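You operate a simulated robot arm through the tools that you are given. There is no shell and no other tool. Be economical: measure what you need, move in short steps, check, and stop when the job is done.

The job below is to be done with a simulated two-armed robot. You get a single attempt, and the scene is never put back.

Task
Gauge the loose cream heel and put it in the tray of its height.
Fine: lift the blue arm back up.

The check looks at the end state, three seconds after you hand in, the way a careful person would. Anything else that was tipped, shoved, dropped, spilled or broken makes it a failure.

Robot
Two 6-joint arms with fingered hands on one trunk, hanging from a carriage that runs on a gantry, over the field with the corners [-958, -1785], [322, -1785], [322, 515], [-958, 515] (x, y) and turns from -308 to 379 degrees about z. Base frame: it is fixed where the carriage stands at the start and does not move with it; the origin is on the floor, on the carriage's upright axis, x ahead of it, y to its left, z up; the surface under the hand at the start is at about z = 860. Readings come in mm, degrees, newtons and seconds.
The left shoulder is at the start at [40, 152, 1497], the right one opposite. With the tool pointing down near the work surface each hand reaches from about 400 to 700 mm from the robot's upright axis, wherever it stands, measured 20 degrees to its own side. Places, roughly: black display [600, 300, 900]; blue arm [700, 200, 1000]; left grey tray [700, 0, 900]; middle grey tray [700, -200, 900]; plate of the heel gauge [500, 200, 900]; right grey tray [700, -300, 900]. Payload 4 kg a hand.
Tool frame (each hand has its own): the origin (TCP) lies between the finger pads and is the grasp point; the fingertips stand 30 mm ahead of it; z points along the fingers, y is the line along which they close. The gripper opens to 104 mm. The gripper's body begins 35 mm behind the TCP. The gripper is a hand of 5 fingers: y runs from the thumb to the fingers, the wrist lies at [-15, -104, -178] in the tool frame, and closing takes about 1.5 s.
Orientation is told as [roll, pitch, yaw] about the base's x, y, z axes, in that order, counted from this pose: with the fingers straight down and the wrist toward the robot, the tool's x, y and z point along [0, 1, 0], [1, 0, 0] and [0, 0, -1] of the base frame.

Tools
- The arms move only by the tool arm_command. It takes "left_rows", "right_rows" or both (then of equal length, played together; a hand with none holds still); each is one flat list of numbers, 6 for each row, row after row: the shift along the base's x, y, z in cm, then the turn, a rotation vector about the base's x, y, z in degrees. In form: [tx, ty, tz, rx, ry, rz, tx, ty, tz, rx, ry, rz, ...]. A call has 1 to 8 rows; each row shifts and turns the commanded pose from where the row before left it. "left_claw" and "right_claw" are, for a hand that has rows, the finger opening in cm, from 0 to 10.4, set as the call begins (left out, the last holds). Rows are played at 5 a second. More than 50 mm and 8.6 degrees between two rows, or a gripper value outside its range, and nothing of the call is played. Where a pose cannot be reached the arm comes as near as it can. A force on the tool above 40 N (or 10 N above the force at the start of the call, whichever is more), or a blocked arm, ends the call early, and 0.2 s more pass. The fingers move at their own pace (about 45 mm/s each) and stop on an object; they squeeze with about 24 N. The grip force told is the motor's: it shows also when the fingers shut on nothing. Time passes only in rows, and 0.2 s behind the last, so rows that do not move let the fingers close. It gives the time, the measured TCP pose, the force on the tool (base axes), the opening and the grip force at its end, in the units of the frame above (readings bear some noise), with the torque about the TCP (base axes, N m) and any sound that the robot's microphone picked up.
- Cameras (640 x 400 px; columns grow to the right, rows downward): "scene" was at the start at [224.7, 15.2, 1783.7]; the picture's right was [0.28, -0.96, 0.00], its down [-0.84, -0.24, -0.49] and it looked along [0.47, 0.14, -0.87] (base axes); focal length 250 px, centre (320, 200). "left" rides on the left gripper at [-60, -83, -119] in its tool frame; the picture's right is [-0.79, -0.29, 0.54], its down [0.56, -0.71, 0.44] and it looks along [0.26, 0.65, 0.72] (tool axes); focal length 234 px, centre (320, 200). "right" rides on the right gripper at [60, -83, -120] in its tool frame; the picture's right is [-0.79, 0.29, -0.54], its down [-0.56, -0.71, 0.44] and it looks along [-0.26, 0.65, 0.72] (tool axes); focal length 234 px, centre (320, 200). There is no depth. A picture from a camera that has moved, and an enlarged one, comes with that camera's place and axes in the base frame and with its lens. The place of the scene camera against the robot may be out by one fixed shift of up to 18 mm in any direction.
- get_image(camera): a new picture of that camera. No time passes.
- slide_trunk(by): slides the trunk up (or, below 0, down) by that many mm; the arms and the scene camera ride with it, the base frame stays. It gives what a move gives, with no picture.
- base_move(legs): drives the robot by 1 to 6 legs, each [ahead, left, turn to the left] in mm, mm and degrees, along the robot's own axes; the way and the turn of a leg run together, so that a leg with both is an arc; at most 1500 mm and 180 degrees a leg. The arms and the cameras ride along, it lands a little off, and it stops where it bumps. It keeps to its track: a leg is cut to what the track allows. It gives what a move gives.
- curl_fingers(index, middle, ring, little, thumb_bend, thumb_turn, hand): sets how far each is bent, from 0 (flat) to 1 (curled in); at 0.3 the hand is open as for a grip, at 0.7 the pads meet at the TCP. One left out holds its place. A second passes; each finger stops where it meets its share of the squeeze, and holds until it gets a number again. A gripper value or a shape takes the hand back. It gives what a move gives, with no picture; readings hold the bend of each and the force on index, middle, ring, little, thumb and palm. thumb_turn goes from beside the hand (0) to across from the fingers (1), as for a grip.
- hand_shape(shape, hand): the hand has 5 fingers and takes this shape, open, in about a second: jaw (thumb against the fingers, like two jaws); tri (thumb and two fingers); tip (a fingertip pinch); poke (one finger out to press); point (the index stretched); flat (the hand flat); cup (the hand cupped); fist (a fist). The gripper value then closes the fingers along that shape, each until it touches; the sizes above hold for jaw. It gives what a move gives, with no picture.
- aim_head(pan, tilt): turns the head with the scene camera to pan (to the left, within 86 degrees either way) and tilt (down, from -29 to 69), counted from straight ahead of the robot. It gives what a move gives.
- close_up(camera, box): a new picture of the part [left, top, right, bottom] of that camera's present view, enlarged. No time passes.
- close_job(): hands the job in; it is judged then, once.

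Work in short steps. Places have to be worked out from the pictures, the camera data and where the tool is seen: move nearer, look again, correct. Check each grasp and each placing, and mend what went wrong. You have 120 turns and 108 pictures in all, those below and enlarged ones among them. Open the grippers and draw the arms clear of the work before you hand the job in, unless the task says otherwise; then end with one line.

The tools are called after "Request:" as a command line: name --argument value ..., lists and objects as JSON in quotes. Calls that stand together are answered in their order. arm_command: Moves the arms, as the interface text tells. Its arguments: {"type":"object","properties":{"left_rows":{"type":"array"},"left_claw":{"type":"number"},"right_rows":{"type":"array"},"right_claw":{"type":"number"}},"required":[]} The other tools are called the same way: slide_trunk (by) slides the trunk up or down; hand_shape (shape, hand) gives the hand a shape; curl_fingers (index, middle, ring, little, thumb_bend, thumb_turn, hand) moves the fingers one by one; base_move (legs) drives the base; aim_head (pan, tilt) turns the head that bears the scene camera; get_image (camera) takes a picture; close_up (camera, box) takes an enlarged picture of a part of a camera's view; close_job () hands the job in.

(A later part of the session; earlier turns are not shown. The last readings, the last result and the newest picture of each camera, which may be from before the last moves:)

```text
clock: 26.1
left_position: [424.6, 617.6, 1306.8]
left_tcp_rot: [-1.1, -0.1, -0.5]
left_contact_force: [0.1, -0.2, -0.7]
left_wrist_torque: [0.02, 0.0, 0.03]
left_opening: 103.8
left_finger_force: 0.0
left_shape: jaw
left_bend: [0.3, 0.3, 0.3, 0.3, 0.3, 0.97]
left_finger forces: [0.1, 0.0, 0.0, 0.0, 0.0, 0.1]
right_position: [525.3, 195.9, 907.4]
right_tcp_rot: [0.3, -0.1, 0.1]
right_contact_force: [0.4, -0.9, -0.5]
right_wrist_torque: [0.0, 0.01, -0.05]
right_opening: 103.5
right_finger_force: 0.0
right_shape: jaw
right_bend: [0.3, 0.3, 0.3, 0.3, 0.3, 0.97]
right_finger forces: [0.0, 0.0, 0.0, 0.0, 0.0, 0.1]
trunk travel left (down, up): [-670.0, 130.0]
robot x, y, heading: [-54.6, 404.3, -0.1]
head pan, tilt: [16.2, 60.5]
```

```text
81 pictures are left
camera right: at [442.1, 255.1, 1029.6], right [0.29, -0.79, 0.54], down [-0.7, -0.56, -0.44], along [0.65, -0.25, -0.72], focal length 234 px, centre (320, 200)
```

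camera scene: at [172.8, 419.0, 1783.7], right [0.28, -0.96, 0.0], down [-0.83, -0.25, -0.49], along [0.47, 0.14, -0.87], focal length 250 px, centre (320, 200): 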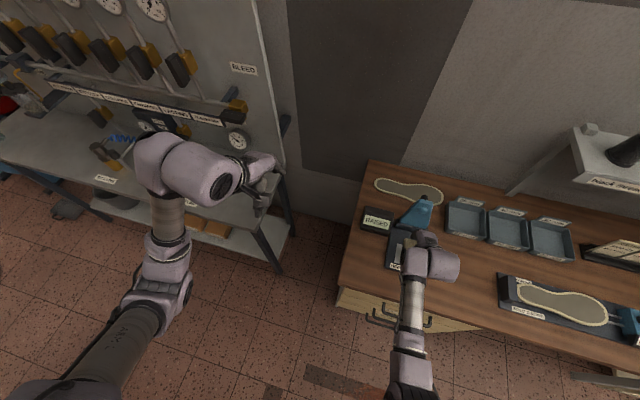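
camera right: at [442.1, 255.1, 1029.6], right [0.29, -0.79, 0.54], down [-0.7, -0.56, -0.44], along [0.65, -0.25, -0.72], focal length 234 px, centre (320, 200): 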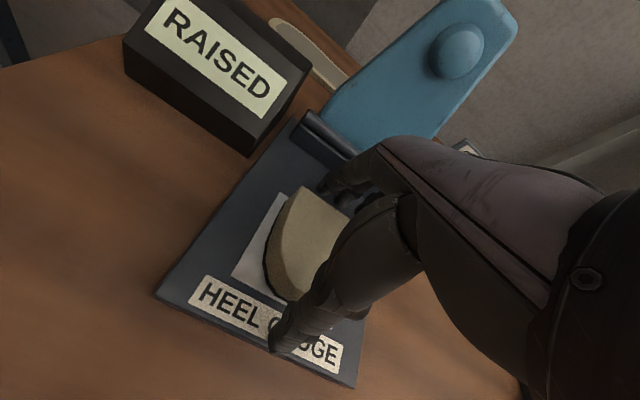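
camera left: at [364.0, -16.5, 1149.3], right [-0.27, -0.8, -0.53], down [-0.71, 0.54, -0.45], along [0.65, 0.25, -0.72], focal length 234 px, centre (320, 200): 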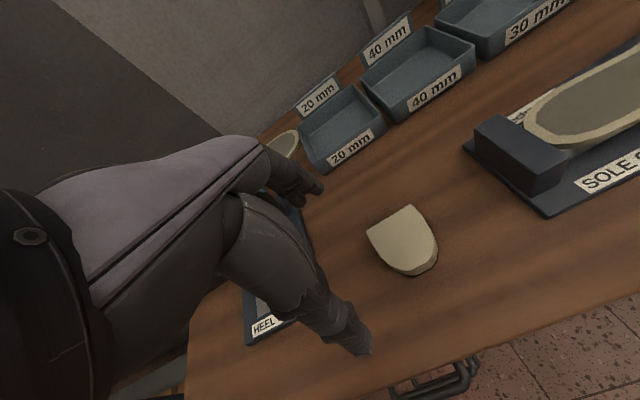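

Released. I raise the hand straight up to about 1100 and look.

Request:
arm_command --right_rows '[0, 0, 2, 0, 0, 0, 0, 0, 3, 0, 0, 0, 0, 0, 4.5, 0, 0, 0, 0, 0, 4.5, 0, 0, 0, 0, 0, 4.5, 0, 0, 0]'

Request:
get_image --camera "right"

Request:
get_image --camera "scene"

```text
clock: 27.3
left_position: [423.8, 616.9, 1307.0]
left_tcp_rot: [-1.1, -0.3, -0.6]
left_contact_force: [0.4, -0.6, 1.3]
left_wrist_torque: [0.02, 0.0, -0.01]
left_opening: 104.0
left_finger_force: 0.1
left_shape: jaw
left_bend: [0.3, 0.3, 0.3, 0.3, 0.3, 0.97]
left_finger forces: [0.1, 0.0, 0.1, 0.0, 0.0, 0.1]
right_position: [527.1, 195.5, 1093.6]
right_tcp_rot: [0.4, -0.1, 0.2]
right_contact_force: [0.3, 0.4, 0.3]
right_wrist_torque: [0.02, 0.03, -0.01]
right_opening: 103.7
right_finger_force: 0.1
right_shape: jaw
right_bend: [0.3, 0.3, 0.3, 0.3, 0.3, 0.97]
right_finger forces: [0.0, 0.0, 0.1, 0.1, 0.0, 0.0]
trunk travel left (down, up): [-670.0, 130.0]
robot x, y, heading: [-51.3, 399.8, 0.3]
head pan, tilt: [16.2, 60.5]
```

```text
80 pictures are left
camera right: at [444.0, 256.0, 1214.6], right [0.29, -0.79, 0.54], down [-0.7, -0.56, -0.44], along [0.65, -0.25, -0.72], focal length 234 px, centre (320, 200)
```

right: 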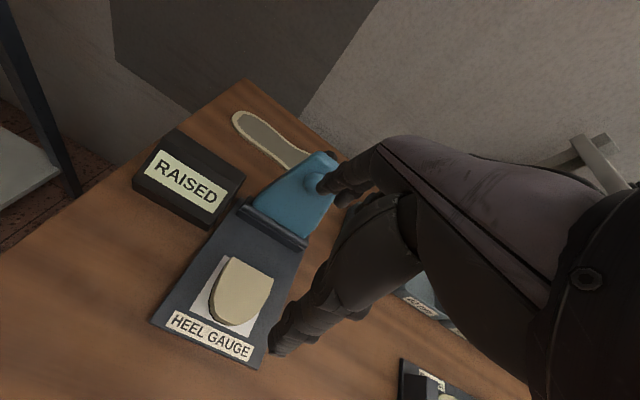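

```text
79 pictures are left
camera scene: at [172.9, 418.8, 1783.7], right [0.28, -0.96, 0.0], down [-0.83, -0.25, -0.49], along [0.47, 0.14, -0.87], focal length 250 px, centre (320, 200)
```

scene: 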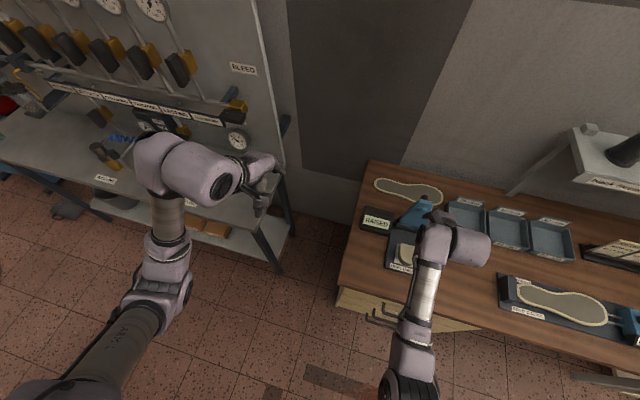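

The heel sits well on the plate, display still RAISED. I want a clear look at the blue arm's tip, so I shift the hand right and take close-ups.

Request:
arm_command --right_rows '[0, -4, 2.5, 0, 0, 0, 0, -4, 2.5, 0, 0, 0, 0, -4, 1, 0, 0, 0]'

Request:
close_up --camera "scene" --box '[350, 165, 470, 285]'

Request:
close_up --camera "right" --box '[60, 40, 400, 260]'

```text
clock: 28.1
left_position: [423.6, 616.4, 1306.6]
left_tcp_rot: [-1.1, -0.2, -0.4]
left_contact_force: [0.0, 1.1, -0.1]
left_wrist_torque: [-0.04, -0.03, -0.01]
left_opening: 103.6
left_finger_force: 0.0
left_shape: jaw
left_bend: [0.3, 0.3, 0.3, 0.3, 0.3, 0.97]
left_finger forces: [0.1, 0.0, 0.0, 0.0, 0.1, 0.0]
right_position: [526.5, 73.1, 1150.6]
right_tcp_rot: [0.4, -0.1, 0.1]
right_contact_force: [-0.2, 0.6, 0.3]
right_wrist_torque: [0.02, -0.04, 0.02]
right_opening: 103.8
right_finger_force: 0.1
right_shape: jaw
right_bend: [0.3, 0.3, 0.3, 0.3, 0.3, 0.97]
right_finger forces: [0.0, 0.0, 0.0, 0.0, 0.0, 0.0]
trunk travel left (down, up): [-670.0, 130.0]
robot x, y, heading: [-54.5, 403.1, 0.2]
head pan, tilt: [16.2, 60.5]
```

```text
3.33 times, centred on (410, 225) of scene
camera zoom: at [172.8, 418.6, 1783.7], right [0.28, -0.96, 0.0], down [-0.83, -0.25, -0.49], along [0.47, 0.14, -0.87], focal length 834 px, centre (20, 117)
```

zoom: 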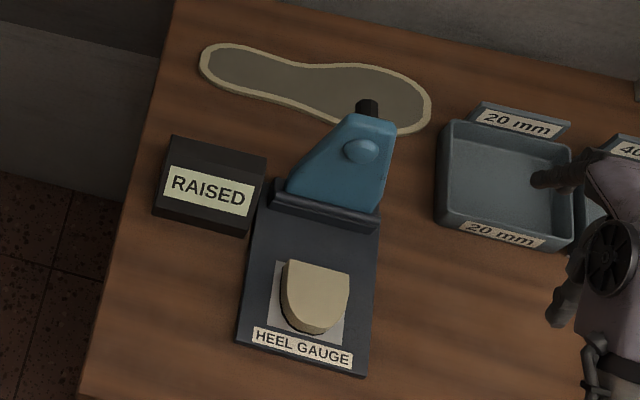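

```text
1.82 times, centred on (230, 150) of right
camera zoom: at [443.5, 133.3, 1271.9], right [0.29, -0.79, 0.54], down [-0.7, -0.56, -0.44], along [0.65, -0.25, -0.72], focal length 426 px, centre (484, 291)
```

zoom: 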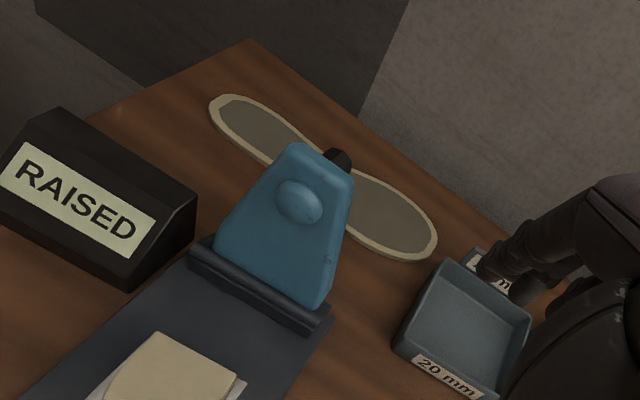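

Tip knob ≈ (692,196,1033), blue top edge ≈ (678,196,1035), hinge ≈ (635,·,890). I'll straddle the arm's tip with the open hand (fingers behind, thumb in front) and pull it forward-down along its arc. First drive 120 mm forward for reach.

Request:
base_move --legs '[[120, 0, 0]]'

Request:
arm_command --right_rows '[1, 4, -0.5, 0, 0, 0, 1, 4, -0.5, 0, 0, 0, 2, 4, -0.5, 0, 0, 0]'

Request:
get_image --camera "right"

Request:
get_image --camera "scene"

```text
clock: 29.3
left_position: [542.9, 616.9, 1306.2]
left_tcp_rot: [-1.1, -0.2, -0.5]
left_contact_force: [-1.4, 0.0, -1.0]
left_wrist_torque: [0.02, 0.01, -0.03]
left_opening: 103.7
left_finger_force: 0.0
left_shape: jaw
left_bend: [0.3, 0.3, 0.3, 0.3, 0.3, 0.97]
left_finger forces: [0.0, 0.0, 0.1, 0.0, 0.0, 0.0]
right_position: [646.0, 73.8, 1150.1]
right_tcp_rot: [0.4, -0.2, 0.2]
right_contact_force: [0.7, -0.4, -0.3]
right_wrist_torque: [0.0, 0.02, -0.03]
right_opening: 103.7
right_finger_force: 0.1
right_shape: jaw
right_bend: [0.3, 0.3, 0.3, 0.3, 0.3, 0.97]
right_finger forces: [0.0, 0.0, 0.0, 0.1, 0.1, 0.1]
trunk travel left (down, up): [-670.0, 130.0]
robot x, y, heading: [68.0, 406.5, 0.3]
head pan, tilt: [16.2, 60.5]
```

```text
clock: 30.1
left_position: [543.8, 616.9, 1306.4]
left_tcp_rot: [-1.2, -0.1, -0.5]
left_contact_force: [0.4, -0.4, 1.0]
left_wrist_torque: [0.01, -0.01, 0.03]
left_opening: 103.5
left_finger_force: 0.0
left_shape: jaw
left_bend: [0.3, 0.3, 0.3, 0.3, 0.3, 0.97]
left_finger forces: [0.0, 0.0, 0.0, 0.0, 0.0, 0.0]
right_position: [685.2, 192.1, 1134.7]
right_tcp_rot: [0.4, -0.1, 0.2]
right_contact_force: [-0.2, -1.0, -0.7]
right_wrist_torque: [-0.02, 0.01, -0.01]
right_opening: 103.7
right_finger_force: 0.1
right_shape: jaw
right_bend: [0.3, 0.3, 0.3, 0.3, 0.3, 0.97]
right_finger forces: [0.0, 0.0, 0.0, 0.1, 0.0, 0.1]
trunk travel left (down, up): [-670.0, 130.0]
robot x, y, heading: [66.7, 403.9, 0.3]
head pan, tilt: [16.2, 60.5]
```

```text
76 pictures are left
camera right: at [601.2, 254.0, 1256.0], right [0.29, -0.79, 0.54], down [-0.7, -0.56, -0.44], along [0.65, -0.25, -0.72], focal length 234 px, centre (320, 200)
```

right: 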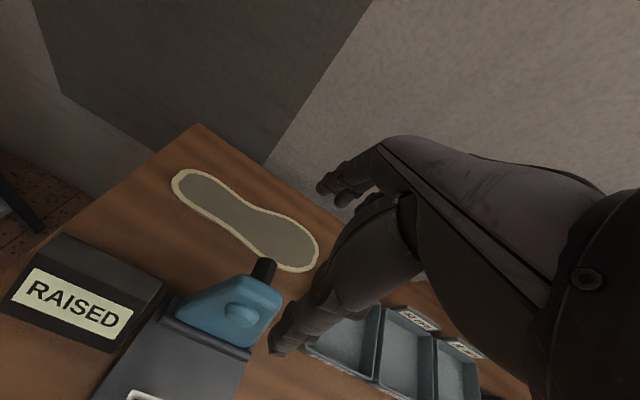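

```text
75 pictures are left
camera scene: at [291.4, 419.2, 1783.8], right [0.28, -0.96, 0.0], down [-0.83, -0.24, -0.49], along [0.47, 0.14, -0.87], focal length 250 px, centre (320, 200)
```

scene: 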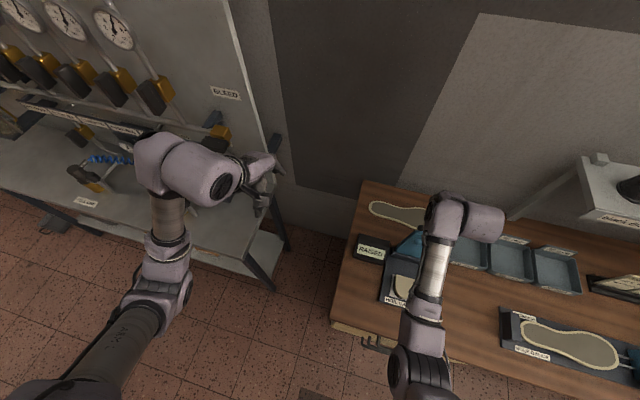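

Knob ≈ (692,202,1030). I descend to straddle it, fingers behind and thumb in front.

Request:
arm_command --right_rows '[0.3, 0.8, -3, 0, 0, 0, 0, 0, -3, 0, 0, 0]'

Request:
get_image --camera "right"

```text
clock: 30.7
left_position: [542.8, 618.6, 1306.1]
left_tcp_rot: [-1.1, -0.2, -0.5]
left_contact_force: [0.4, 0.5, 0.4]
left_wrist_torque: [-0.01, 0.03, -0.01]
left_opening: 103.8
left_finger_force: 0.0
left_shape: jaw
left_bend: [0.3, 0.3, 0.3, 0.3, 0.3, 0.97]
left_finger forces: [0.0, 0.1, 0.0, 0.0, 0.1, 0.0]
right_position: [689.1, 203.9, 1075.9]
right_tcp_rot: [0.3, 0.0, 0.1]
right_contact_force: [-0.5, -0.5, -1.3]
right_wrist_torque: [0.02, -0.02, -0.01]
right_opening: 103.8
right_finger_force: 0.0
right_shape: jaw
right_bend: [0.3, 0.3, 0.3, 0.3, 0.3, 0.97]
right_finger forces: [0.0, 0.0, 0.0, 0.1, 0.0, 0.0]
trunk travel left (down, up): [-670.0, 130.0]
robot x, y, heading: [68.2, 402.1, 0.1]
head pan, tilt: [16.2, 60.5]
```

```text
74 pictures are left
camera right: at [606.2, 263.6, 1196.6], right [0.29, -0.79, 0.54], down [-0.7, -0.56, -0.44], along [0.65, -0.25, -0.72], focal length 234 px, centre (320, 200)
```

right: 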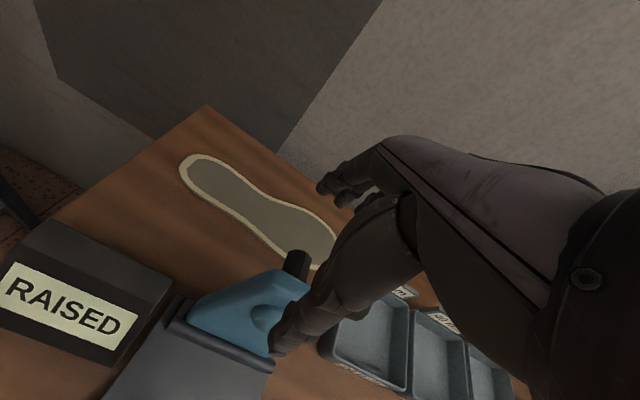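

Aligned in y. I go 34 mm further down with a slight +x to keep the thumb clear of the foot bump.

Request:
arm_command --right_rows '[0.6, 0, -1.7, 0, 0, 0, 0.4, 0, -1.7, 0, 0, 0]'

Request:
get_image --camera "right"

Request:
close_up --camera "scene" --box '[330, 170, 530, 320]'

```text
clock: 31.3
left_position: [541.0, 618.5, 1305.9]
left_tcp_rot: [-1.1, -0.3, -0.5]
left_contact_force: [-0.2, -0.3, 0.2]
left_wrist_torque: [-0.03, 0.0, 0.0]
left_opening: 104.0
left_finger_force: 0.1
left_shape: jaw
left_bend: [0.3, 0.3, 0.3, 0.3, 0.3, 0.97]
left_finger forces: [0.1, 0.0, 0.0, 0.0, 0.0, 0.0]
right_position: [698.8, 201.2, 1040.7]
right_tcp_rot: [0.3, -0.1, 0.0]
right_contact_force: [0.4, -0.5, -0.1]
right_wrist_torque: [-0.01, -0.01, 0.03]
right_opening: 104.1
right_finger_force: 0.0
right_shape: jaw
right_bend: [0.3, 0.3, 0.3, 0.3, 0.3, 0.97]
right_finger forces: [0.1, 0.0, 0.0, 0.0, 0.3, 0.0]
trunk travel left (down, up): [-670.0, 130.0]
robot x, y, heading: [65.7, 401.6, 0.2]
head pan, tilt: [16.2, 60.5]
```

```text
73 pictures are left
camera right: at [615.8, 262.1, 1162.2], right [0.29, -0.79, 0.54], down [-0.7, -0.56, -0.44], along [0.65, -0.25, -0.72], focal length 234 px, centre (320, 200)
```

right: 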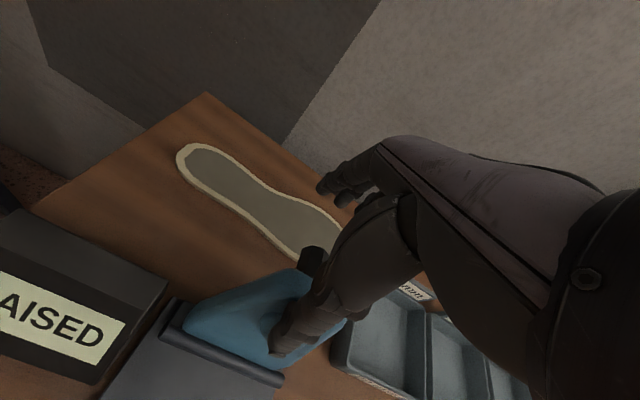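

```text
2.67 times, centred on (430, 245) of scene
camera zoom: at [291.3, 419.1, 1783.7], right [0.28, -0.96, 0.0], down [-0.83, -0.24, -0.49], along [0.47, 0.14, -0.87], focal length 667 px, centre (27, 80)
```

zoom: 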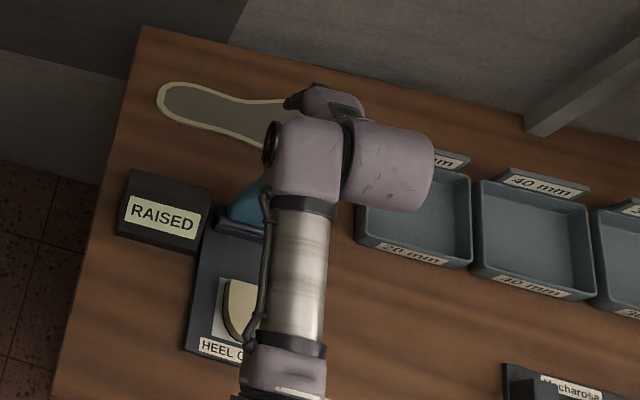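

Straddled: knob between thumb and fingers. I pull toward the robot in 1.5 cm rows and watch the force.

Request:
arm_command --right_rows '[-1.2, 0, 0, 0, 0, 0, -1.2, 0, 0, 0, 0, 0, -1.2, 0, 0, 0, 0, 0, -1.2, 0, 0, 0, 0, 0]'

Request:
get_image --camera "right"

```text
clock: 32.3
left_position: [543.7, 618.3, 1306.6]
left_tcp_rot: [-1.1, -0.2, -0.5]
left_contact_force: [0.0, 0.4, -0.5]
left_wrist_torque: [0.0, -0.04, 0.02]
left_opening: 104.1
left_finger_force: 0.1
left_shape: jaw
left_bend: [0.3, 0.3, 0.3, 0.3, 0.3, 0.97]
left_finger forces: [0.0, 0.0, 0.0, 0.0, 0.1, 0.0]
right_position: [648.7, 199.9, 1040.7]
right_tcp_rot: [0.3, -0.1, 0.2]
right_contact_force: [-0.7, 0.7, 0.1]
right_wrist_torque: [0.0, 0.03, -0.02]
right_opening: 103.6
right_finger_force: 0.0
right_shape: jaw
right_bend: [0.3, 0.3, 0.3, 0.3, 0.3, 0.97]
right_finger forces: [0.0, 0.2, 0.1, 0.0, 0.0, 0.2]
trunk travel left (down, up): [-670.0, 130.0]
robot x, y, heading: [67.5, 403.7, 0.1]
head pan, tilt: [16.2, 60.5]
```

```text
71 pictures are left
camera right: at [565.9, 261.4, 1161.8], right [0.29, -0.79, 0.54], down [-0.7, -0.56, -0.44], along [0.65, -0.25, -0.72], focal length 234 px, centre (320, 200)
```

right: 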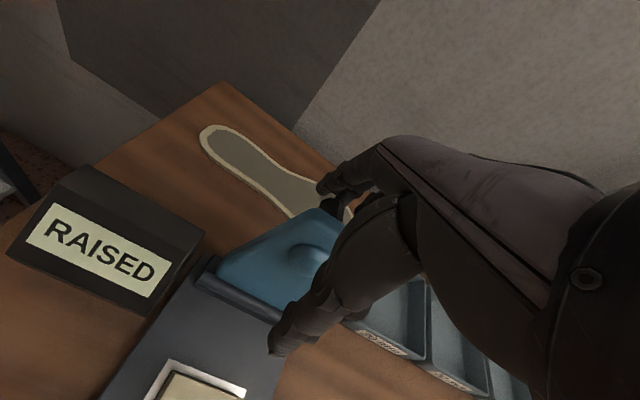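

The fingers are just at the knob. I keep pulling.

Request:
arm_command --right_rows '[-1, 0, 0, 0, 0, 0, -1, 0, 0, 0, 0, 0, -1, 0, 0, 0, 0, 0, -1, 0, 0, 0, 0, 0]'

Request:
get_image --camera "right"

```text
clock: 33.3
left_position: [543.2, 617.1, 1306.8]
left_tcp_rot: [-1.1, -0.1, -0.5]
left_contact_force: [0.2, 0.7, 0.5]
left_wrist_torque: [-0.05, -0.03, -0.02]
left_opening: 103.7
left_finger_force: 0.1
left_shape: jaw
left_bend: [0.3, 0.3, 0.3, 0.3, 0.3, 0.97]
left_finger forces: [0.1, 0.0, 0.1, 0.0, 0.0, 0.1]
right_position: [611.0, 201.5, 1041.0]
right_tcp_rot: [0.3, -0.1, 0.1]
right_contact_force: [0.5, 0.2, 1.2]
right_wrist_torque: [0.02, -0.07, 0.02]
right_opening: 104.1
right_finger_force: 0.0
right_shape: jaw
right_bend: [0.3, 0.3, 0.3, 0.3, 0.3, 0.97]
right_finger forces: [1.2, 0.5, 0.0, 0.1, 0.0, 0.0]
trunk travel left (down, up): [-670.0, 130.0]
robot x, y, heading: [69.6, 396.6, 0.1]
head pan, tilt: [16.2, 60.5]
```

```text
70 pictures are left
camera right: at [526.6, 262.2, 1161.8], right [0.29, -0.79, 0.54], down [-0.7, -0.56, -0.44], along [0.65, -0.25, -0.72], focal length 234 px, centre (320, 200)
```

right: 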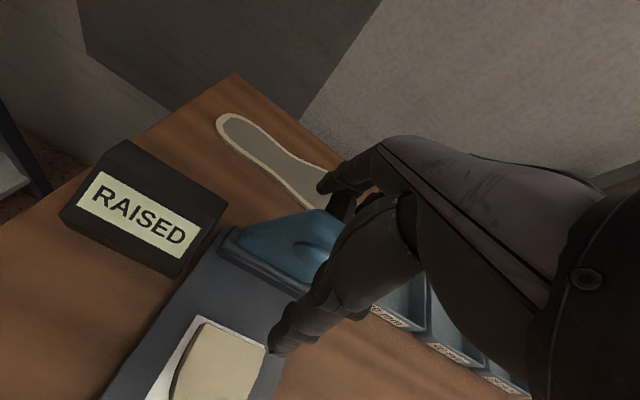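

The arm follows with ~1 N. I continue through vertical, still in small rows.

Request:
arm_command --right_rows '[-1, 0, 0, 0, 0, 0, -1, 0, 0, 0, 0, 0, -1, 0, 0, 0, 0, 0, -1, 0, 0, 0, 0, 0, -1, 0, 0, 0, 0, 0]'

Request:
get_image --camera "right"

```text
clock: 34.5
left_position: [543.6, 617.0, 1306.9]
left_tcp_rot: [-1.1, -0.2, -0.5]
left_contact_force: [-0.7, 0.0, 0.1]
left_wrist_torque: [-0.01, -0.03, -0.01]
left_opening: 103.4
left_finger_force: 0.1
left_shape: jaw
left_bend: [0.3, 0.3, 0.3, 0.3, 0.3, 0.97]
left_finger forces: [0.1, 0.0, 0.0, 0.0, 0.0, 0.0]
right_position: [559.2, 202.2, 1041.3]
right_tcp_rot: [0.3, -0.1, 0.0]
right_contact_force: [-0.5, -0.7, -0.3]
right_wrist_torque: [0.01, 0.02, 0.01]
right_opening: 103.8
right_finger_force: 0.1
right_shape: jaw
right_bend: [0.3, 0.3, 0.3, 0.3, 0.3, 0.97]
right_finger forces: [0.0, 0.0, 0.0, 0.0, 0.0, 0.2]
trunk travel left (down, up): [-670.0, 130.0]
robot x, y, heading: [67.9, 405.0, 0.2]
head pan, tilt: [16.2, 60.5]
```

```text
69 pictures are left
camera right: at [476.9, 262.6, 1163.4], right [0.29, -0.79, 0.54], down [-0.7, -0.56, -0.44], along [0.65, -0.25, -0.72], focal length 234 px, centre (320, 200)
```

right: 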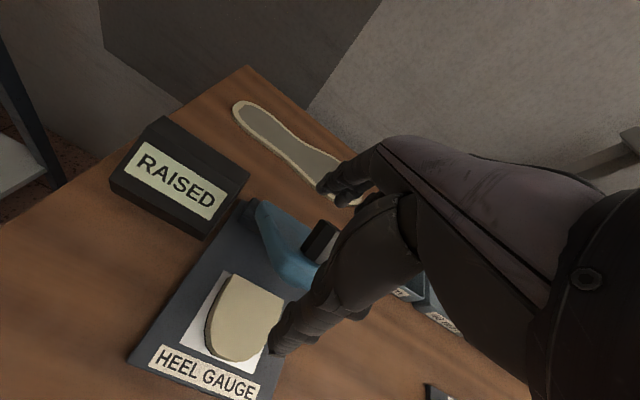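

The arm is now ~25° past vertical and off the fingers; I wait briefly to see whether it falls on its own.

Request:
arm_command --right_rows '[0, 0, 0, 0, 0, 0, 0, 0, 0, 0, 0, 0]'

Request:
get_image --camera "right"

```text
clock: 35.1
left_position: [542.9, 617.5, 1306.4]
left_tcp_rot: [-1.1, -0.2, -0.5]
left_contact_force: [-0.1, 0.9, 0.1]
left_wrist_torque: [0.01, 0.01, 0.02]
left_opening: 103.9
left_finger_force: 0.0
left_shape: jaw
left_bend: [0.3, 0.3, 0.3, 0.3, 0.3, 0.97]
left_finger forces: [0.1, 0.0, 0.0, 0.1, 0.1, 0.0]
right_position: [559.5, 202.1, 1041.8]
right_tcp_rot: [0.2, -0.1, 0.0]
right_contact_force: [-0.1, 1.1, 0.0]
right_wrist_torque: [0.01, 0.0, -0.01]
right_opening: 104.1
right_finger_force: 0.1
right_shape: jaw
right_bend: [0.3, 0.3, 0.3, 0.3, 0.3, 0.97]
right_finger forces: [0.0, 0.0, 0.1, 0.1, 0.1, 0.0]
trunk travel left (down, up): [-670.0, 130.0]
robot x, y, heading: [67.1, 401.0, 0.2]
head pan, tilt: [16.2, 60.5]
```

```text
68 pictures are left
camera right: at [476.7, 263.0, 1163.0], right [0.29, -0.79, 0.54], down [-0.7, -0.56, -0.44], along [0.65, -0.25, -0.72], focal length 234 px, centre (320, 200)
```

right: 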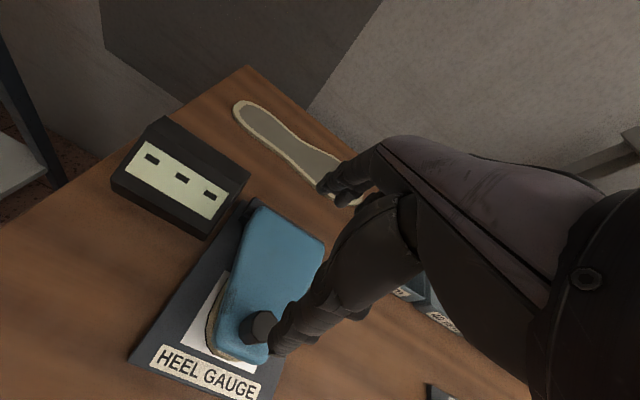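

It swung down by itself onto the heel; the display shows dashes. I raise the hand clear and let it settle, then read.

Request:
arm_command --right_rows '[0, 0, 3, 0, 0, 0, 0, 0, 4, 0, 0, 0, 0, 0, 4, 0, 0, 0, 0, 0, 0, 0, 0, 0, 0, 0, 0, 0, 0, 0, 0, 0, 0, 0, 0, 0]'

Request:
get_image --camera "right"

```text
clock: 36.7
left_position: [541.7, 617.0, 1305.4]
left_tcp_rot: [-1.1, -0.3, -0.5]
left_contact_force: [-0.3, -0.4, -0.6]
left_wrist_torque: [0.01, 0.02, 0.02]
left_opening: 104.0
left_finger_force: 0.0
left_shape: jaw
left_bend: [0.3, 0.3, 0.3, 0.3, 0.3, 0.97]
left_finger forces: [0.0, 0.0, 0.0, 0.0, 0.0, 0.0]
right_position: [557.3, 173.7, 1148.1]
right_tcp_rot: [-3.4, 0.6, -0.6]
right_contact_force: [-0.1, -0.4, -0.1]
right_wrist_torque: [0.0, -0.02, -0.02]
right_opening: 104.0
right_finger_force: 0.0
right_shape: jaw
right_bend: [0.3, 0.3, 0.3, 0.3, 0.3, 0.97]
right_finger forces: [0.1, 0.0, 0.1, 0.0, 0.1, 0.0]
trunk travel left (down, up): [-670.0, 130.0]
robot x, y, heading: [68.1, 402.2, 0.1]
head pan, tilt: [16.2, 60.5]
stopped in row 6 (right hand): the arm was blocked; the commanded pose is now the measured one
```

```text
67 pictures are left
camera right: at [476.8, 243.1, 1265.5], right [0.29, -0.76, 0.59], down [-0.72, -0.58, -0.39], along [0.64, -0.31, -0.71], focal length 234 px, centre (320, 200)
```

right: 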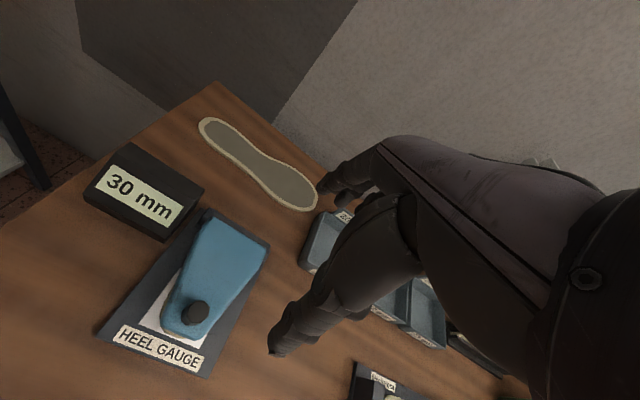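

The gauge reads 30 mm. Next, lift the blue arm: I'll push it up from under its front tip with straight fingers tilted forward. I back the robot off 180 mm for room and look.

Request:
base_move --legs '[[-180, 0, 0]]'

Request:
get_image --camera "right"

Request:
close_up --camera "scene" --box '[340, 140, 500, 270]'

```text
clock: 38.2
left_position: [366.7, 616.6, 1306.6]
left_tcp_rot: [-1.1, -0.3, -0.6]
left_contact_force: [-0.9, 0.6, -0.1]
left_wrist_torque: [0.01, 0.0, 0.0]
left_opening: 103.6
left_finger_force: 0.0
left_shape: jaw
left_bend: [0.3, 0.3, 0.3, 0.3, 0.3, 0.97]
left_finger forces: [0.1, 0.1, 0.0, 0.0, 0.0, 0.0]
right_position: [382.1, 174.8, 1146.8]
right_tcp_rot: [-3.4, 0.6, -0.8]
right_contact_force: [-0.1, -0.3, 0.1]
right_wrist_torque: [-0.04, -0.03, -0.01]
right_opening: 104.0
right_finger_force: 0.1
right_shape: jaw
right_bend: [0.3, 0.3, 0.3, 0.3, 0.3, 0.97]
right_finger forces: [0.0, 0.0, 0.0, 0.1, 0.1, 0.0]
trunk travel left (down, up): [-670.0, 130.0]
robot x, y, heading: [-107.2, 404.0, 0.0]
head pan, tilt: [16.2, 60.5]
```

```text
66 pictures are left
camera right: at [301.6, 242.5, 1265.2], right [0.29, -0.76, 0.58], down [-0.72, -0.57, -0.39], along [0.64, -0.31, -0.71], focal length 234 px, centre (320, 200)
```

right: 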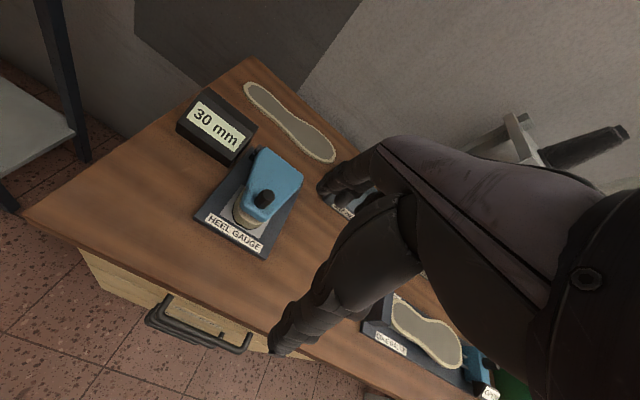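

```text
3.08 times, centred on (420, 205) of scene
camera zoom: at [116.7, 418.3, 1783.6], right [0.28, -0.96, 0.0], down [-0.84, -0.24, -0.49], along [0.47, 0.14, -0.87], focal length 770 px, centre (12, 185)
```

zoom: 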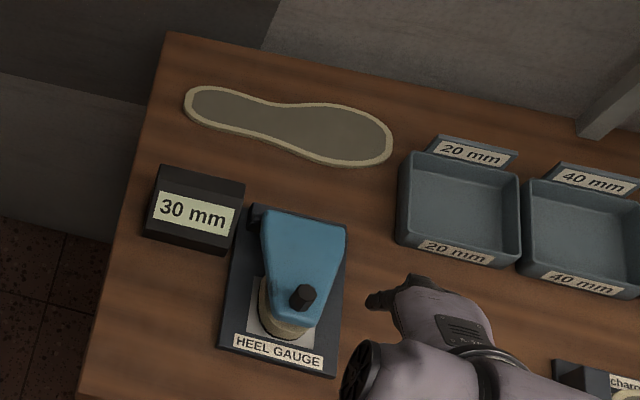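

I enlarge the gauge in the right view to see the arm tip's overhang.

Request:
close_up --camera "right" --box '[180, 130, 320, 270]'

```text
2.86 times, centred on (250, 200) of right
camera zoom: at [301.6, 242.5, 1265.2], right [0.29, -0.76, 0.58], down [-0.72, -0.57, -0.39], along [0.64, -0.31, -0.71], focal length 669 px, centre (520, 200)
```

zoom: 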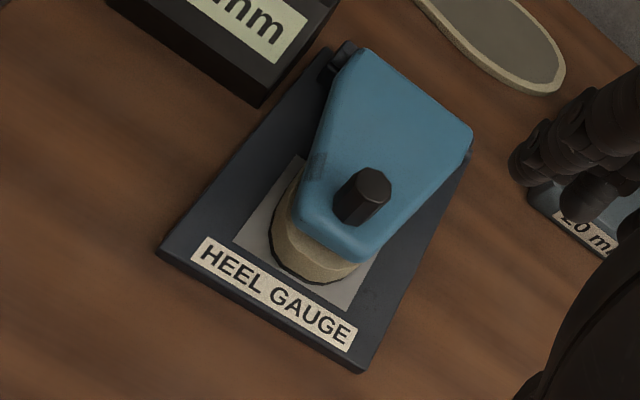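

The tip doesn't overhang the heel, so pushing from below won't work; but the arm has a black knob (≈18 mm, standing up at ≈(518,193)). I'll pinch it from its sides (across y), so it can pivot while I carry it up the arc. First yaw the hand by 90° in free space.

Request:
arm_command --right_rows '[2, 0, -2, 3.4, -0.6, 0, 2, 0, -2, 0, 0, 8, 1, 0, -1, 0, 0, 8, 0, 0, 0, 0, 0, 8, 0, 0, 0, 0, 0, 8, 0, 0, 0, 0, 0, 8, 0, 0, 0, 0, 0, 8, 0, 0, 0, 0, 0, 8]'

Request:
get_image --camera "scene"

```text
clock: 40.0
left_position: [368.7, 615.7, 1305.9]
left_tcp_rot: [-1.1, -0.3, -0.7]
left_contact_force: [-1.3, -0.4, 1.1]
left_wrist_torque: [0.01, 0.01, 0.02]
left_opening: 103.8
left_finger_force: 0.1
left_shape: jaw
left_bend: [0.3, 0.3, 0.3, 0.3, 0.3, 0.97]
left_finger forces: [0.1, 0.0, 0.0, 0.1, 0.1, 0.0]
right_position: [433.0, 173.2, 1097.4]
right_tcp_rot: [0.0, 0.1, 55.5]
right_contact_force: [-0.1, 0.4, 0.6]
right_wrist_torque: [0.01, -0.02, 0.01]
right_opening: 104.3
right_finger_force: 0.1
right_shape: jaw
right_bend: [0.3, 0.3, 0.3, 0.3, 0.3, 0.97]
right_finger forces: [0.0, 0.1, 0.1, 0.0, 0.0, 0.0]
trunk travel left (down, up): [-670.0, 130.0]
robot x, y, heading: [-106.9, 401.3, -0.0]
head pan, tilt: [16.2, 60.5]
```

```text
63 pictures are left
camera scene: at [116.8, 418.3, 1783.7], right [0.28, -0.96, 0.0], down [-0.84, -0.24, -0.49], along [0.47, 0.14, -0.87], focal length 250 px, centre (320, 200)
```

scene: 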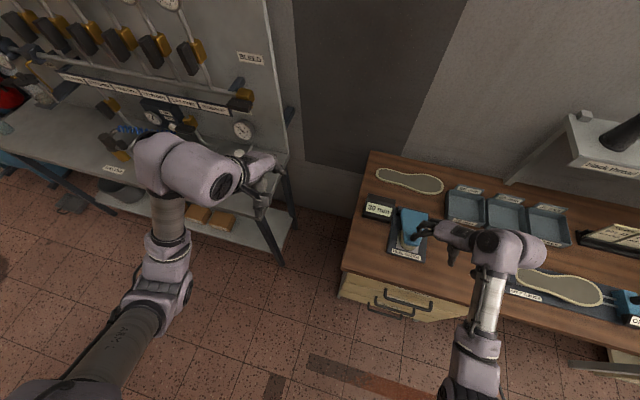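

Yaw works. I finish to ~90° and set the fingertip-pinch shape, then look.

Request:
arm_command --right_rows '[0, 0, 0, 0, 0, 8.5, 0, 0, 0, 0, 0, 8.5, 0, 0, 0, 0, 0, 8.5, 0, 0, 0, 0, 0, 8.5]'

Request:
hand_shape --hand "right" --shape "tip"

Request:
get_image --camera "right"

Request:
close_up --camera "scene" --box '[340, 160, 560, 300]'

```text
clock: 41.0
left_position: [369.0, 615.4, 1306.9]
left_tcp_rot: [-1.1, -0.2, -0.6]
left_contact_force: [-0.5, 0.2, -1.2]
left_wrist_torque: [0.01, -0.01, 0.01]
left_opening: 103.7
left_finger_force: 0.2
left_shape: jaw
left_bend: [0.3, 0.3, 0.3, 0.3, 0.3, 0.97]
left_finger forces: [0.0, 0.1, 0.0, 0.0, 0.0, 0.0]
right_position: [433.6, 172.2, 1096.4]
right_tcp_rot: [0.0, -0.1, 89.5]
right_contact_force: [-0.4, 0.0, -0.7]
right_wrist_torque: [-0.01, -0.01, -0.02]
right_opening: 103.9
right_finger_force: 0.0
right_shape: jaw
right_bend: [0.3, 0.3, 0.3, 0.3, 0.3, 0.97]
right_finger forces: [0.0, 0.1, 0.1, 0.1, 0.0, 0.0]
trunk travel left (down, up): [-670.0, 130.0]
robot x, y, heading: [-108.6, 403.3, 0.2]
head pan, tilt: [16.2, 60.5]
```

```text
clock: 41.9
left_position: [368.8, 615.3, 1306.3]
left_tcp_rot: [-1.1, -0.2, -0.6]
left_contact_force: [-0.8, -0.5, 0.6]
left_wrist_torque: [-0.02, 0.02, 0.03]
left_opening: 104.2
left_finger_force: 0.1
left_shape: jaw
left_bend: [0.3, 0.3, 0.3, 0.3, 0.3, 0.97]
left_finger forces: [0.1, 0.1, 0.0, 0.0, 0.0, 0.1]
right_position: [433.3, 174.3, 1096.6]
right_tcp_rot: [0.0, 0.2, 89.3]
right_contact_force: [-0.5, 0.2, 0.6]
right_wrist_torque: [-0.01, 0.01, 0.03]
right_opening: 103.9
right_finger_force: 0.0
right_shape: tip
right_bend: [0.3, 0.98, 0.99, 0.99, 0.3, 0.97]
right_finger forces: [0.0, 0.0, 0.0, 0.0, 0.0, 0.1]
trunk travel left (down, up): [-670.0, 130.0]
robot x, y, heading: [-107.1, 402.6, 0.2]
head pan, tilt: [16.2, 60.5]
```

```text
62 pictures are left
camera right: at [372.7, 92.1, 1218.1], right [0.79, 0.28, 0.54], down [0.55, -0.71, -0.44], along [0.26, 0.64, -0.72], focal length 234 px, centre (320, 200)
```

right: 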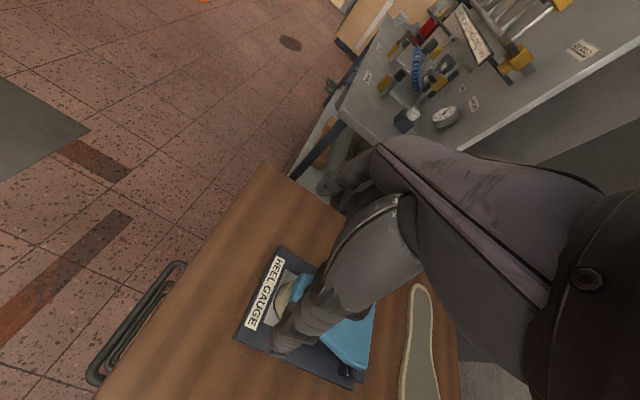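

```text
2.86 times, centred on (450, 230) of scene
camera zoom: at [116.8, 418.4, 1783.7], right [0.28, -0.96, 0.0], down [-0.84, -0.24, -0.49], along [0.47, 0.14, -0.87], focal length 714 px, centre (-51, 114)
```

zoom: 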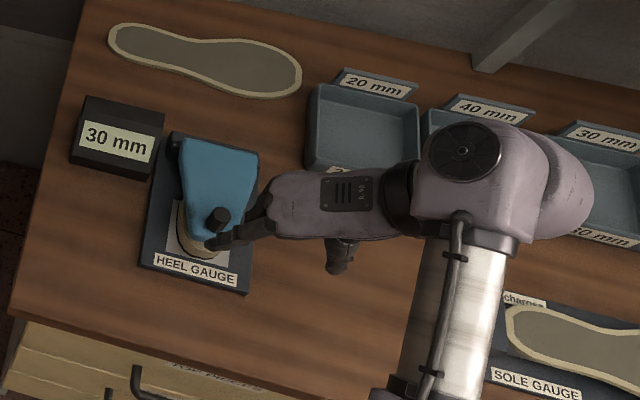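

The pinch works along y: index and thumb ±50 mm about the TCP. Knob middle ≈ (521,193,932). I move above it and check.

Request:
arm_command --right_rows '[2.9, 0.6, -2.8, 0, 0, 0, 2.9, 0.6, -2.8, 0, 0, 0, 2.9, 0.7, -2.8, 0, 0, 0]'

Request:
close_up --camera "right" --box '[200, 150, 460, 400]'

Request:
close_up --camera "scene" --box '[360, 160, 500, 270]'

```text
clock: 42.7
left_position: [366.3, 615.1, 1306.0]
left_tcp_rot: [-1.1, -0.1, -0.6]
left_contact_force: [0.0, 0.4, 0.0]
left_wrist_torque: [-0.01, -0.04, -0.01]
left_opening: 103.9
left_finger_force: 0.0
left_shape: jaw
left_bend: [0.3, 0.3, 0.3, 0.3, 0.3, 0.97]
left_finger forces: [0.0, 0.0, 0.0, 0.1, 0.0, 0.0]
right_position: [499.7, 194.3, 1019.7]
right_tcp_rot: [0.0, 0.1, 89.4]
right_contact_force: [-0.2, 0.4, -0.8]
right_wrist_torque: [-0.01, 0.0, 0.01]
right_opening: 104.2
right_finger_force: 0.0
right_shape: tip
right_bend: [0.3, 0.98, 0.99, 0.99, 0.3, 0.97]
right_finger forces: [0.0, 0.0, 0.1, 0.0, 0.0, 0.1]
right hand out of reach, approached as far as the arm can: row 3
trunk travel left (down, up): [-670.0, 130.0]
robot x, y, heading: [-107.0, 401.3, 0.2]
head pan, tilt: [16.2, 60.5]
```

```text
1.60 times, centred on (330, 275) of right
camera zoom: at [438.3, 112.6, 1140.3], right [0.79, 0.28, 0.54], down [0.55, -0.71, -0.43], along [0.26, 0.64, -0.72], focal length 375 px, centre (304, 80)
```

zoom: 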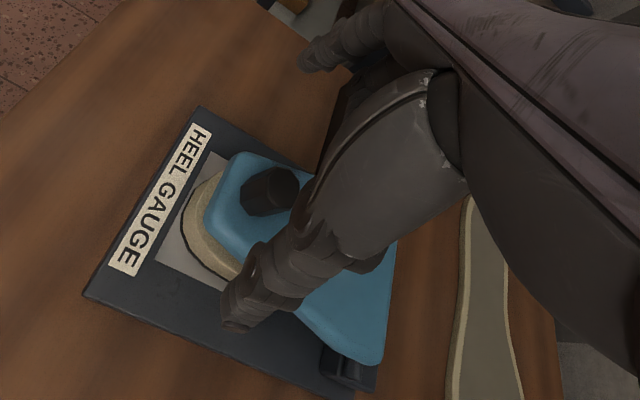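

```text
3.64 times, centred on (430, 215) of scene
camera zoom: at [115.9, 418.4, 1783.3], right [0.28, -0.96, 0.0], down [-0.84, -0.24, -0.49], along [0.47, 0.14, -0.87], focal length 909 px, centre (-80, 146)
```

zoom: 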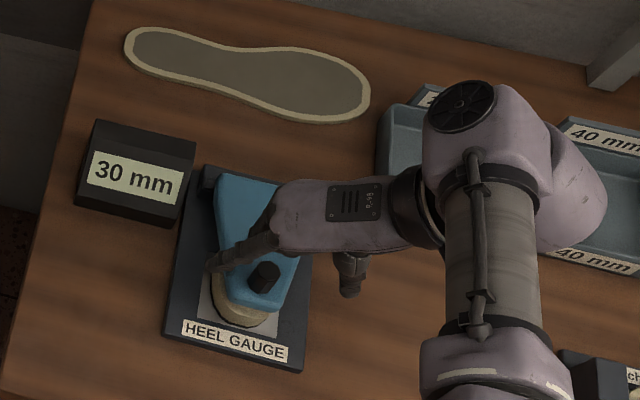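

Reach runs out here because the wrist now sits alongside. I drive the robot 190 mm forward (hand stays above everything), then bring the hand back over the knob.

Request:
arm_command --right_rows '[-1, 0, 2.5, 0, 0, 0]'

Request:
base_move --legs '[[190, 0, 0]]'

Request:
arm_command --right_rows '[-4, 0, 0, 0, 0, 0, -4, 0, 0, 0, 0, 0, -4, 0, 0, 0, 0, 0]'

```text
clock: 43.1
left_position: [368.3, 617.5, 1306.1]
left_tcp_rot: [-1.0, -0.2, -0.6]
left_contact_force: [1.0, 0.4, -0.2]
left_wrist_torque: [0.02, 0.02, -0.04]
left_opening: 103.8
left_finger_force: 0.0
left_shape: jaw
left_bend: [0.3, 0.3, 0.3, 0.3, 0.3, 0.97]
left_finger forces: [0.0, 0.0, 0.0, 0.1, 0.0, 0.0]
right_position: [490.3, 194.0, 1046.7]
right_tcp_rot: [-0.1, 0.1, 89.5]
right_contact_force: [0.9, 0.2, 0.1]
right_wrist_torque: [0.0, 0.02, 0.01]
right_opening: 104.0
right_finger_force: 0.2
right_shape: tip
right_bend: [0.3, 0.98, 0.99, 0.99, 0.3, 0.97]
right_finger forces: [0.0, 0.1, 0.0, 0.1, 0.0, 0.1]
trunk travel left (down, up): [-670.0, 130.0]
robot x, y, heading: [-108.1, 404.4, 0.2]
head pan, tilt: [16.2, 60.5]
```

```text
clock: 44.6
left_position: [555.1, 613.7, 1306.3]
left_tcp_rot: [-1.1, -0.4, -1.0]
left_contact_force: [-0.2, -0.5, -0.8]
left_wrist_torque: [-0.02, 0.02, 0.0]
left_opening: 103.8
left_finger_force: 0.0
left_shape: jaw
left_bend: [0.3, 0.3, 0.3, 0.3, 0.3, 0.97]
left_finger forces: [0.0, 0.0, 0.1, 0.0, 0.0, 0.0]
right_position: [675.1, 192.6, 1046.6]
right_tcp_rot: [0.0, 0.1, 89.1]
right_contact_force: [0.2, 0.0, 0.8]
right_wrist_torque: [0.0, -0.03, 0.01]
right_opening: 104.2
right_finger_force: 0.2
right_shape: tip
right_bend: [0.3, 0.98, 0.99, 0.99, 0.3, 0.97]
right_finger forces: [0.0, 0.0, 0.0, 0.0, 0.0, 0.0]
trunk travel left (down, up): [-670.0, 130.0]
robot x, y, heading: [76.4, 399.0, -0.2]
head pan, tilt: [16.2, 60.5]
```

```text
clock: 45.4
left_position: [554.9, 613.8, 1307.0]
left_tcp_rot: [-1.2, -0.3, -0.8]
left_contact_force: [0.6, 1.0, 0.2]
left_wrist_torque: [0.02, -0.03, 0.03]
left_opening: 103.6
left_finger_force: 0.1
left_shape: jaw
left_bend: [0.3, 0.3, 0.3, 0.3, 0.3, 0.97]
left_finger forces: [0.1, 0.1, 0.0, 0.0, 0.0, 0.0]
right_position: [554.6, 190.2, 1046.0]
right_tcp_rot: [0.2, 0.1, 89.0]
right_contact_force: [0.0, -0.4, -0.1]
right_wrist_torque: [0.0, 0.0, 0.02]
right_opening: 104.1
right_finger_force: 0.0
right_shape: tip
right_bend: [0.3, 0.98, 0.99, 0.99, 0.3, 0.97]
right_finger forces: [0.0, 0.0, 0.0, 0.0, 0.1, 0.1]
trunk travel left (down, up): [-670.0, 130.0]
robot x, y, heading: [80.9, 403.0, -0.2]
head pan, tilt: [16.2, 60.5]
```

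Next over the knob, at height 995, and look again.

Request:
arm_command --right_rows '[-1.7, 0.2, -2.5, 0, 0, 0, -1.7, 0.1, -2.5, 0, 0, 0]'

Request:
close_up --camera "right" --box '[150, 150, 450, 400]'

Request:
close_up --camera "scene" --box '[340, 190, 500, 320]'

```text
clock: 46.0
left_position: [556.5, 612.6, 1306.0]
left_tcp_rot: [-1.1, -0.2, -0.9]
left_contact_force: [-0.3, 0.7, 0.0]
left_wrist_torque: [0.0, 0.01, -0.03]
left_opening: 103.8
left_finger_force: 0.1
left_shape: jaw
left_bend: [0.3, 0.3, 0.3, 0.3, 0.3, 0.97]
left_finger forces: [0.0, 0.0, 0.1, 0.1, 0.0, 0.0]
right_position: [522.0, 193.4, 995.1]
right_tcp_rot: [0.0, 0.0, 89.2]
right_contact_force: [0.2, -0.4, 0.4]
right_wrist_torque: [0.0, -0.01, -0.01]
right_opening: 103.8
right_finger_force: 0.0
right_shape: tip
right_bend: [0.3, 0.98, 0.99, 0.99, 0.3, 0.97]
right_finger forces: [0.0, 0.0, 0.1, 0.1, 0.0, 0.1]
trunk travel left (down, up): [-670.0, 130.0]
robot x, y, heading: [76.5, 405.4, 0.1]
head pan, tilt: [16.2, 60.5]
```

```text
1.60 times, centred on (300, 275) of right
camera zoom: at [460.5, 111.5, 1115.3], right [0.79, 0.28, 0.54], down [0.55, -0.71, -0.44], along [0.27, 0.64, -0.72], focal length 375 px, centre (352, 80)
```

zoom: 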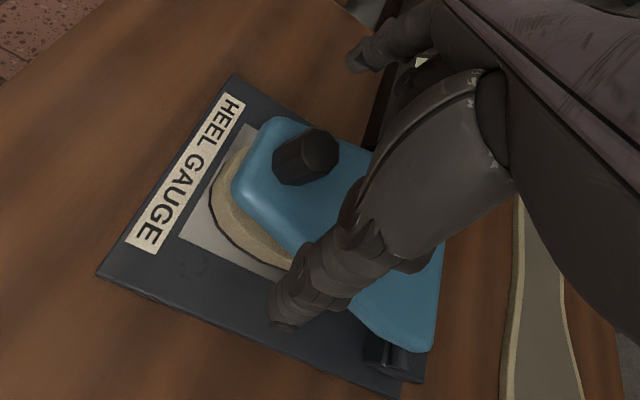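

```text
3.08 times, centred on (420, 255) of scene
camera zoom: at [303.5, 417.4, 1783.7], right [0.28, -0.96, 0.0], down [-0.84, -0.24, -0.49], along [0.47, 0.14, -0.87], focal length 770 px, centre (12, 31)
```

zoom: 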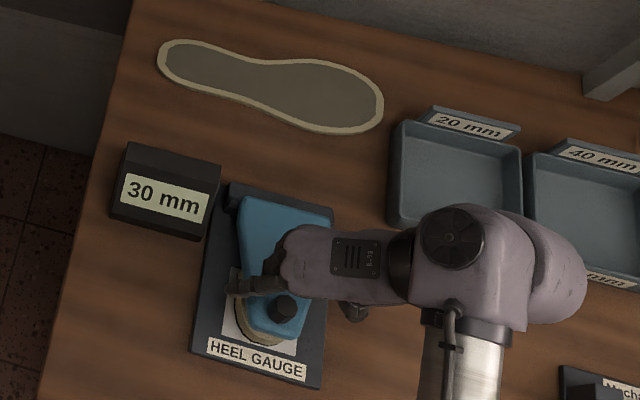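

Triangulating both views puts the knob top at ≈ (513,195,966), higher than I assumed. I shift −8 mm in x, lower 18 mm and look before closing.

Request:
arm_command --right_rows '[-0.8, 0.2, 0, 0, 0, 0, 0, 0, -0.9, 0, 0, 0, 0, 0, -0.9, 0, 0, 0]'

Request:
close_up --camera "right" --box '[150, 150, 450, 400]'

Request:
close_up --camera "scene" --box '[370, 230, 460, 310]'

```text
clock: 46.8
left_position: [556.7, 614.5, 1306.4]
left_tcp_rot: [-1.1, -0.2, -0.8]
left_contact_force: [0.0, -0.4, 0.4]
left_wrist_torque: [-0.02, 0.02, -0.01]
left_opening: 103.8
left_finger_force: 0.2
left_shape: jaw
left_bend: [0.3, 0.3, 0.3, 0.3, 0.3, 0.97]
left_finger forces: [0.1, 0.1, 0.0, 0.0, 0.1, 0.1]
right_position: [513.6, 195.7, 978.1]
right_tcp_rot: [-0.1, 0.1, 89.1]
right_contact_force: [0.5, -0.9, -0.1]
right_wrist_torque: [0.02, 0.0, 0.0]
right_opening: 104.0
right_finger_force: 0.0
right_shape: tip
right_bend: [0.3, 0.98, 0.99, 0.99, 0.3, 0.97]
right_finger forces: [0.0, 0.0, 0.0, 0.0, 0.0, 0.0]
trunk travel left (down, up): [-670.0, 130.0]
robot x, y, heading: [78.0, 401.7, -0.1]
head pan, tilt: [16.2, 60.5]
```

```text
1.60 times, centred on (300, 275) of right
camera zoom: at [453.2, 113.6, 1098.5], right [0.79, 0.28, 0.54], down [0.55, -0.72, -0.43], along [0.27, 0.64, -0.72], focal length 375 px, centre (352, 80)
```

zoom: 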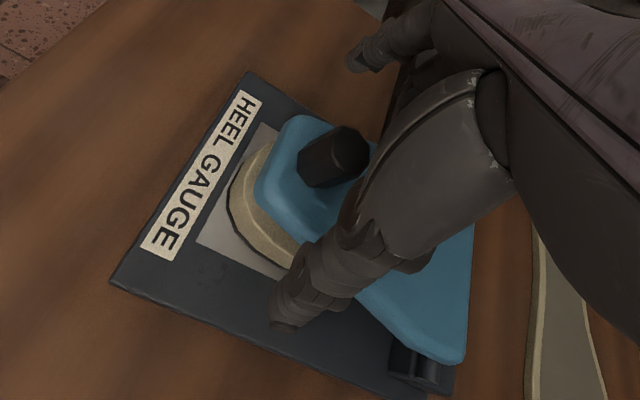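

```text
5.00 times, centred on (415, 270) of scene
camera zoom: at [303.7, 417.4, 1783.7], right [0.28, -0.96, 0.0], down [-0.84, -0.24, -0.49], along [0.47, 0.14, -0.87], focal length 1250 px, centre (-155, -150)
```

zoom: 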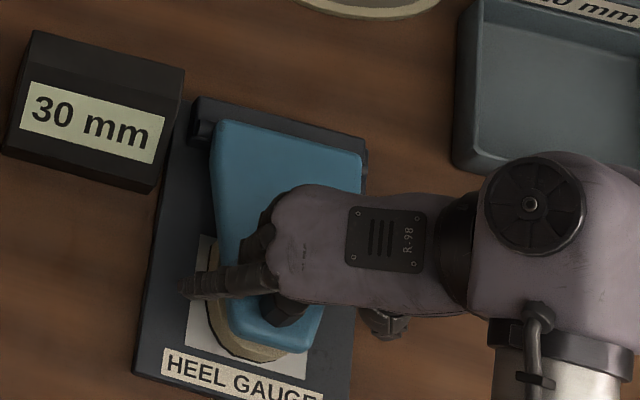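

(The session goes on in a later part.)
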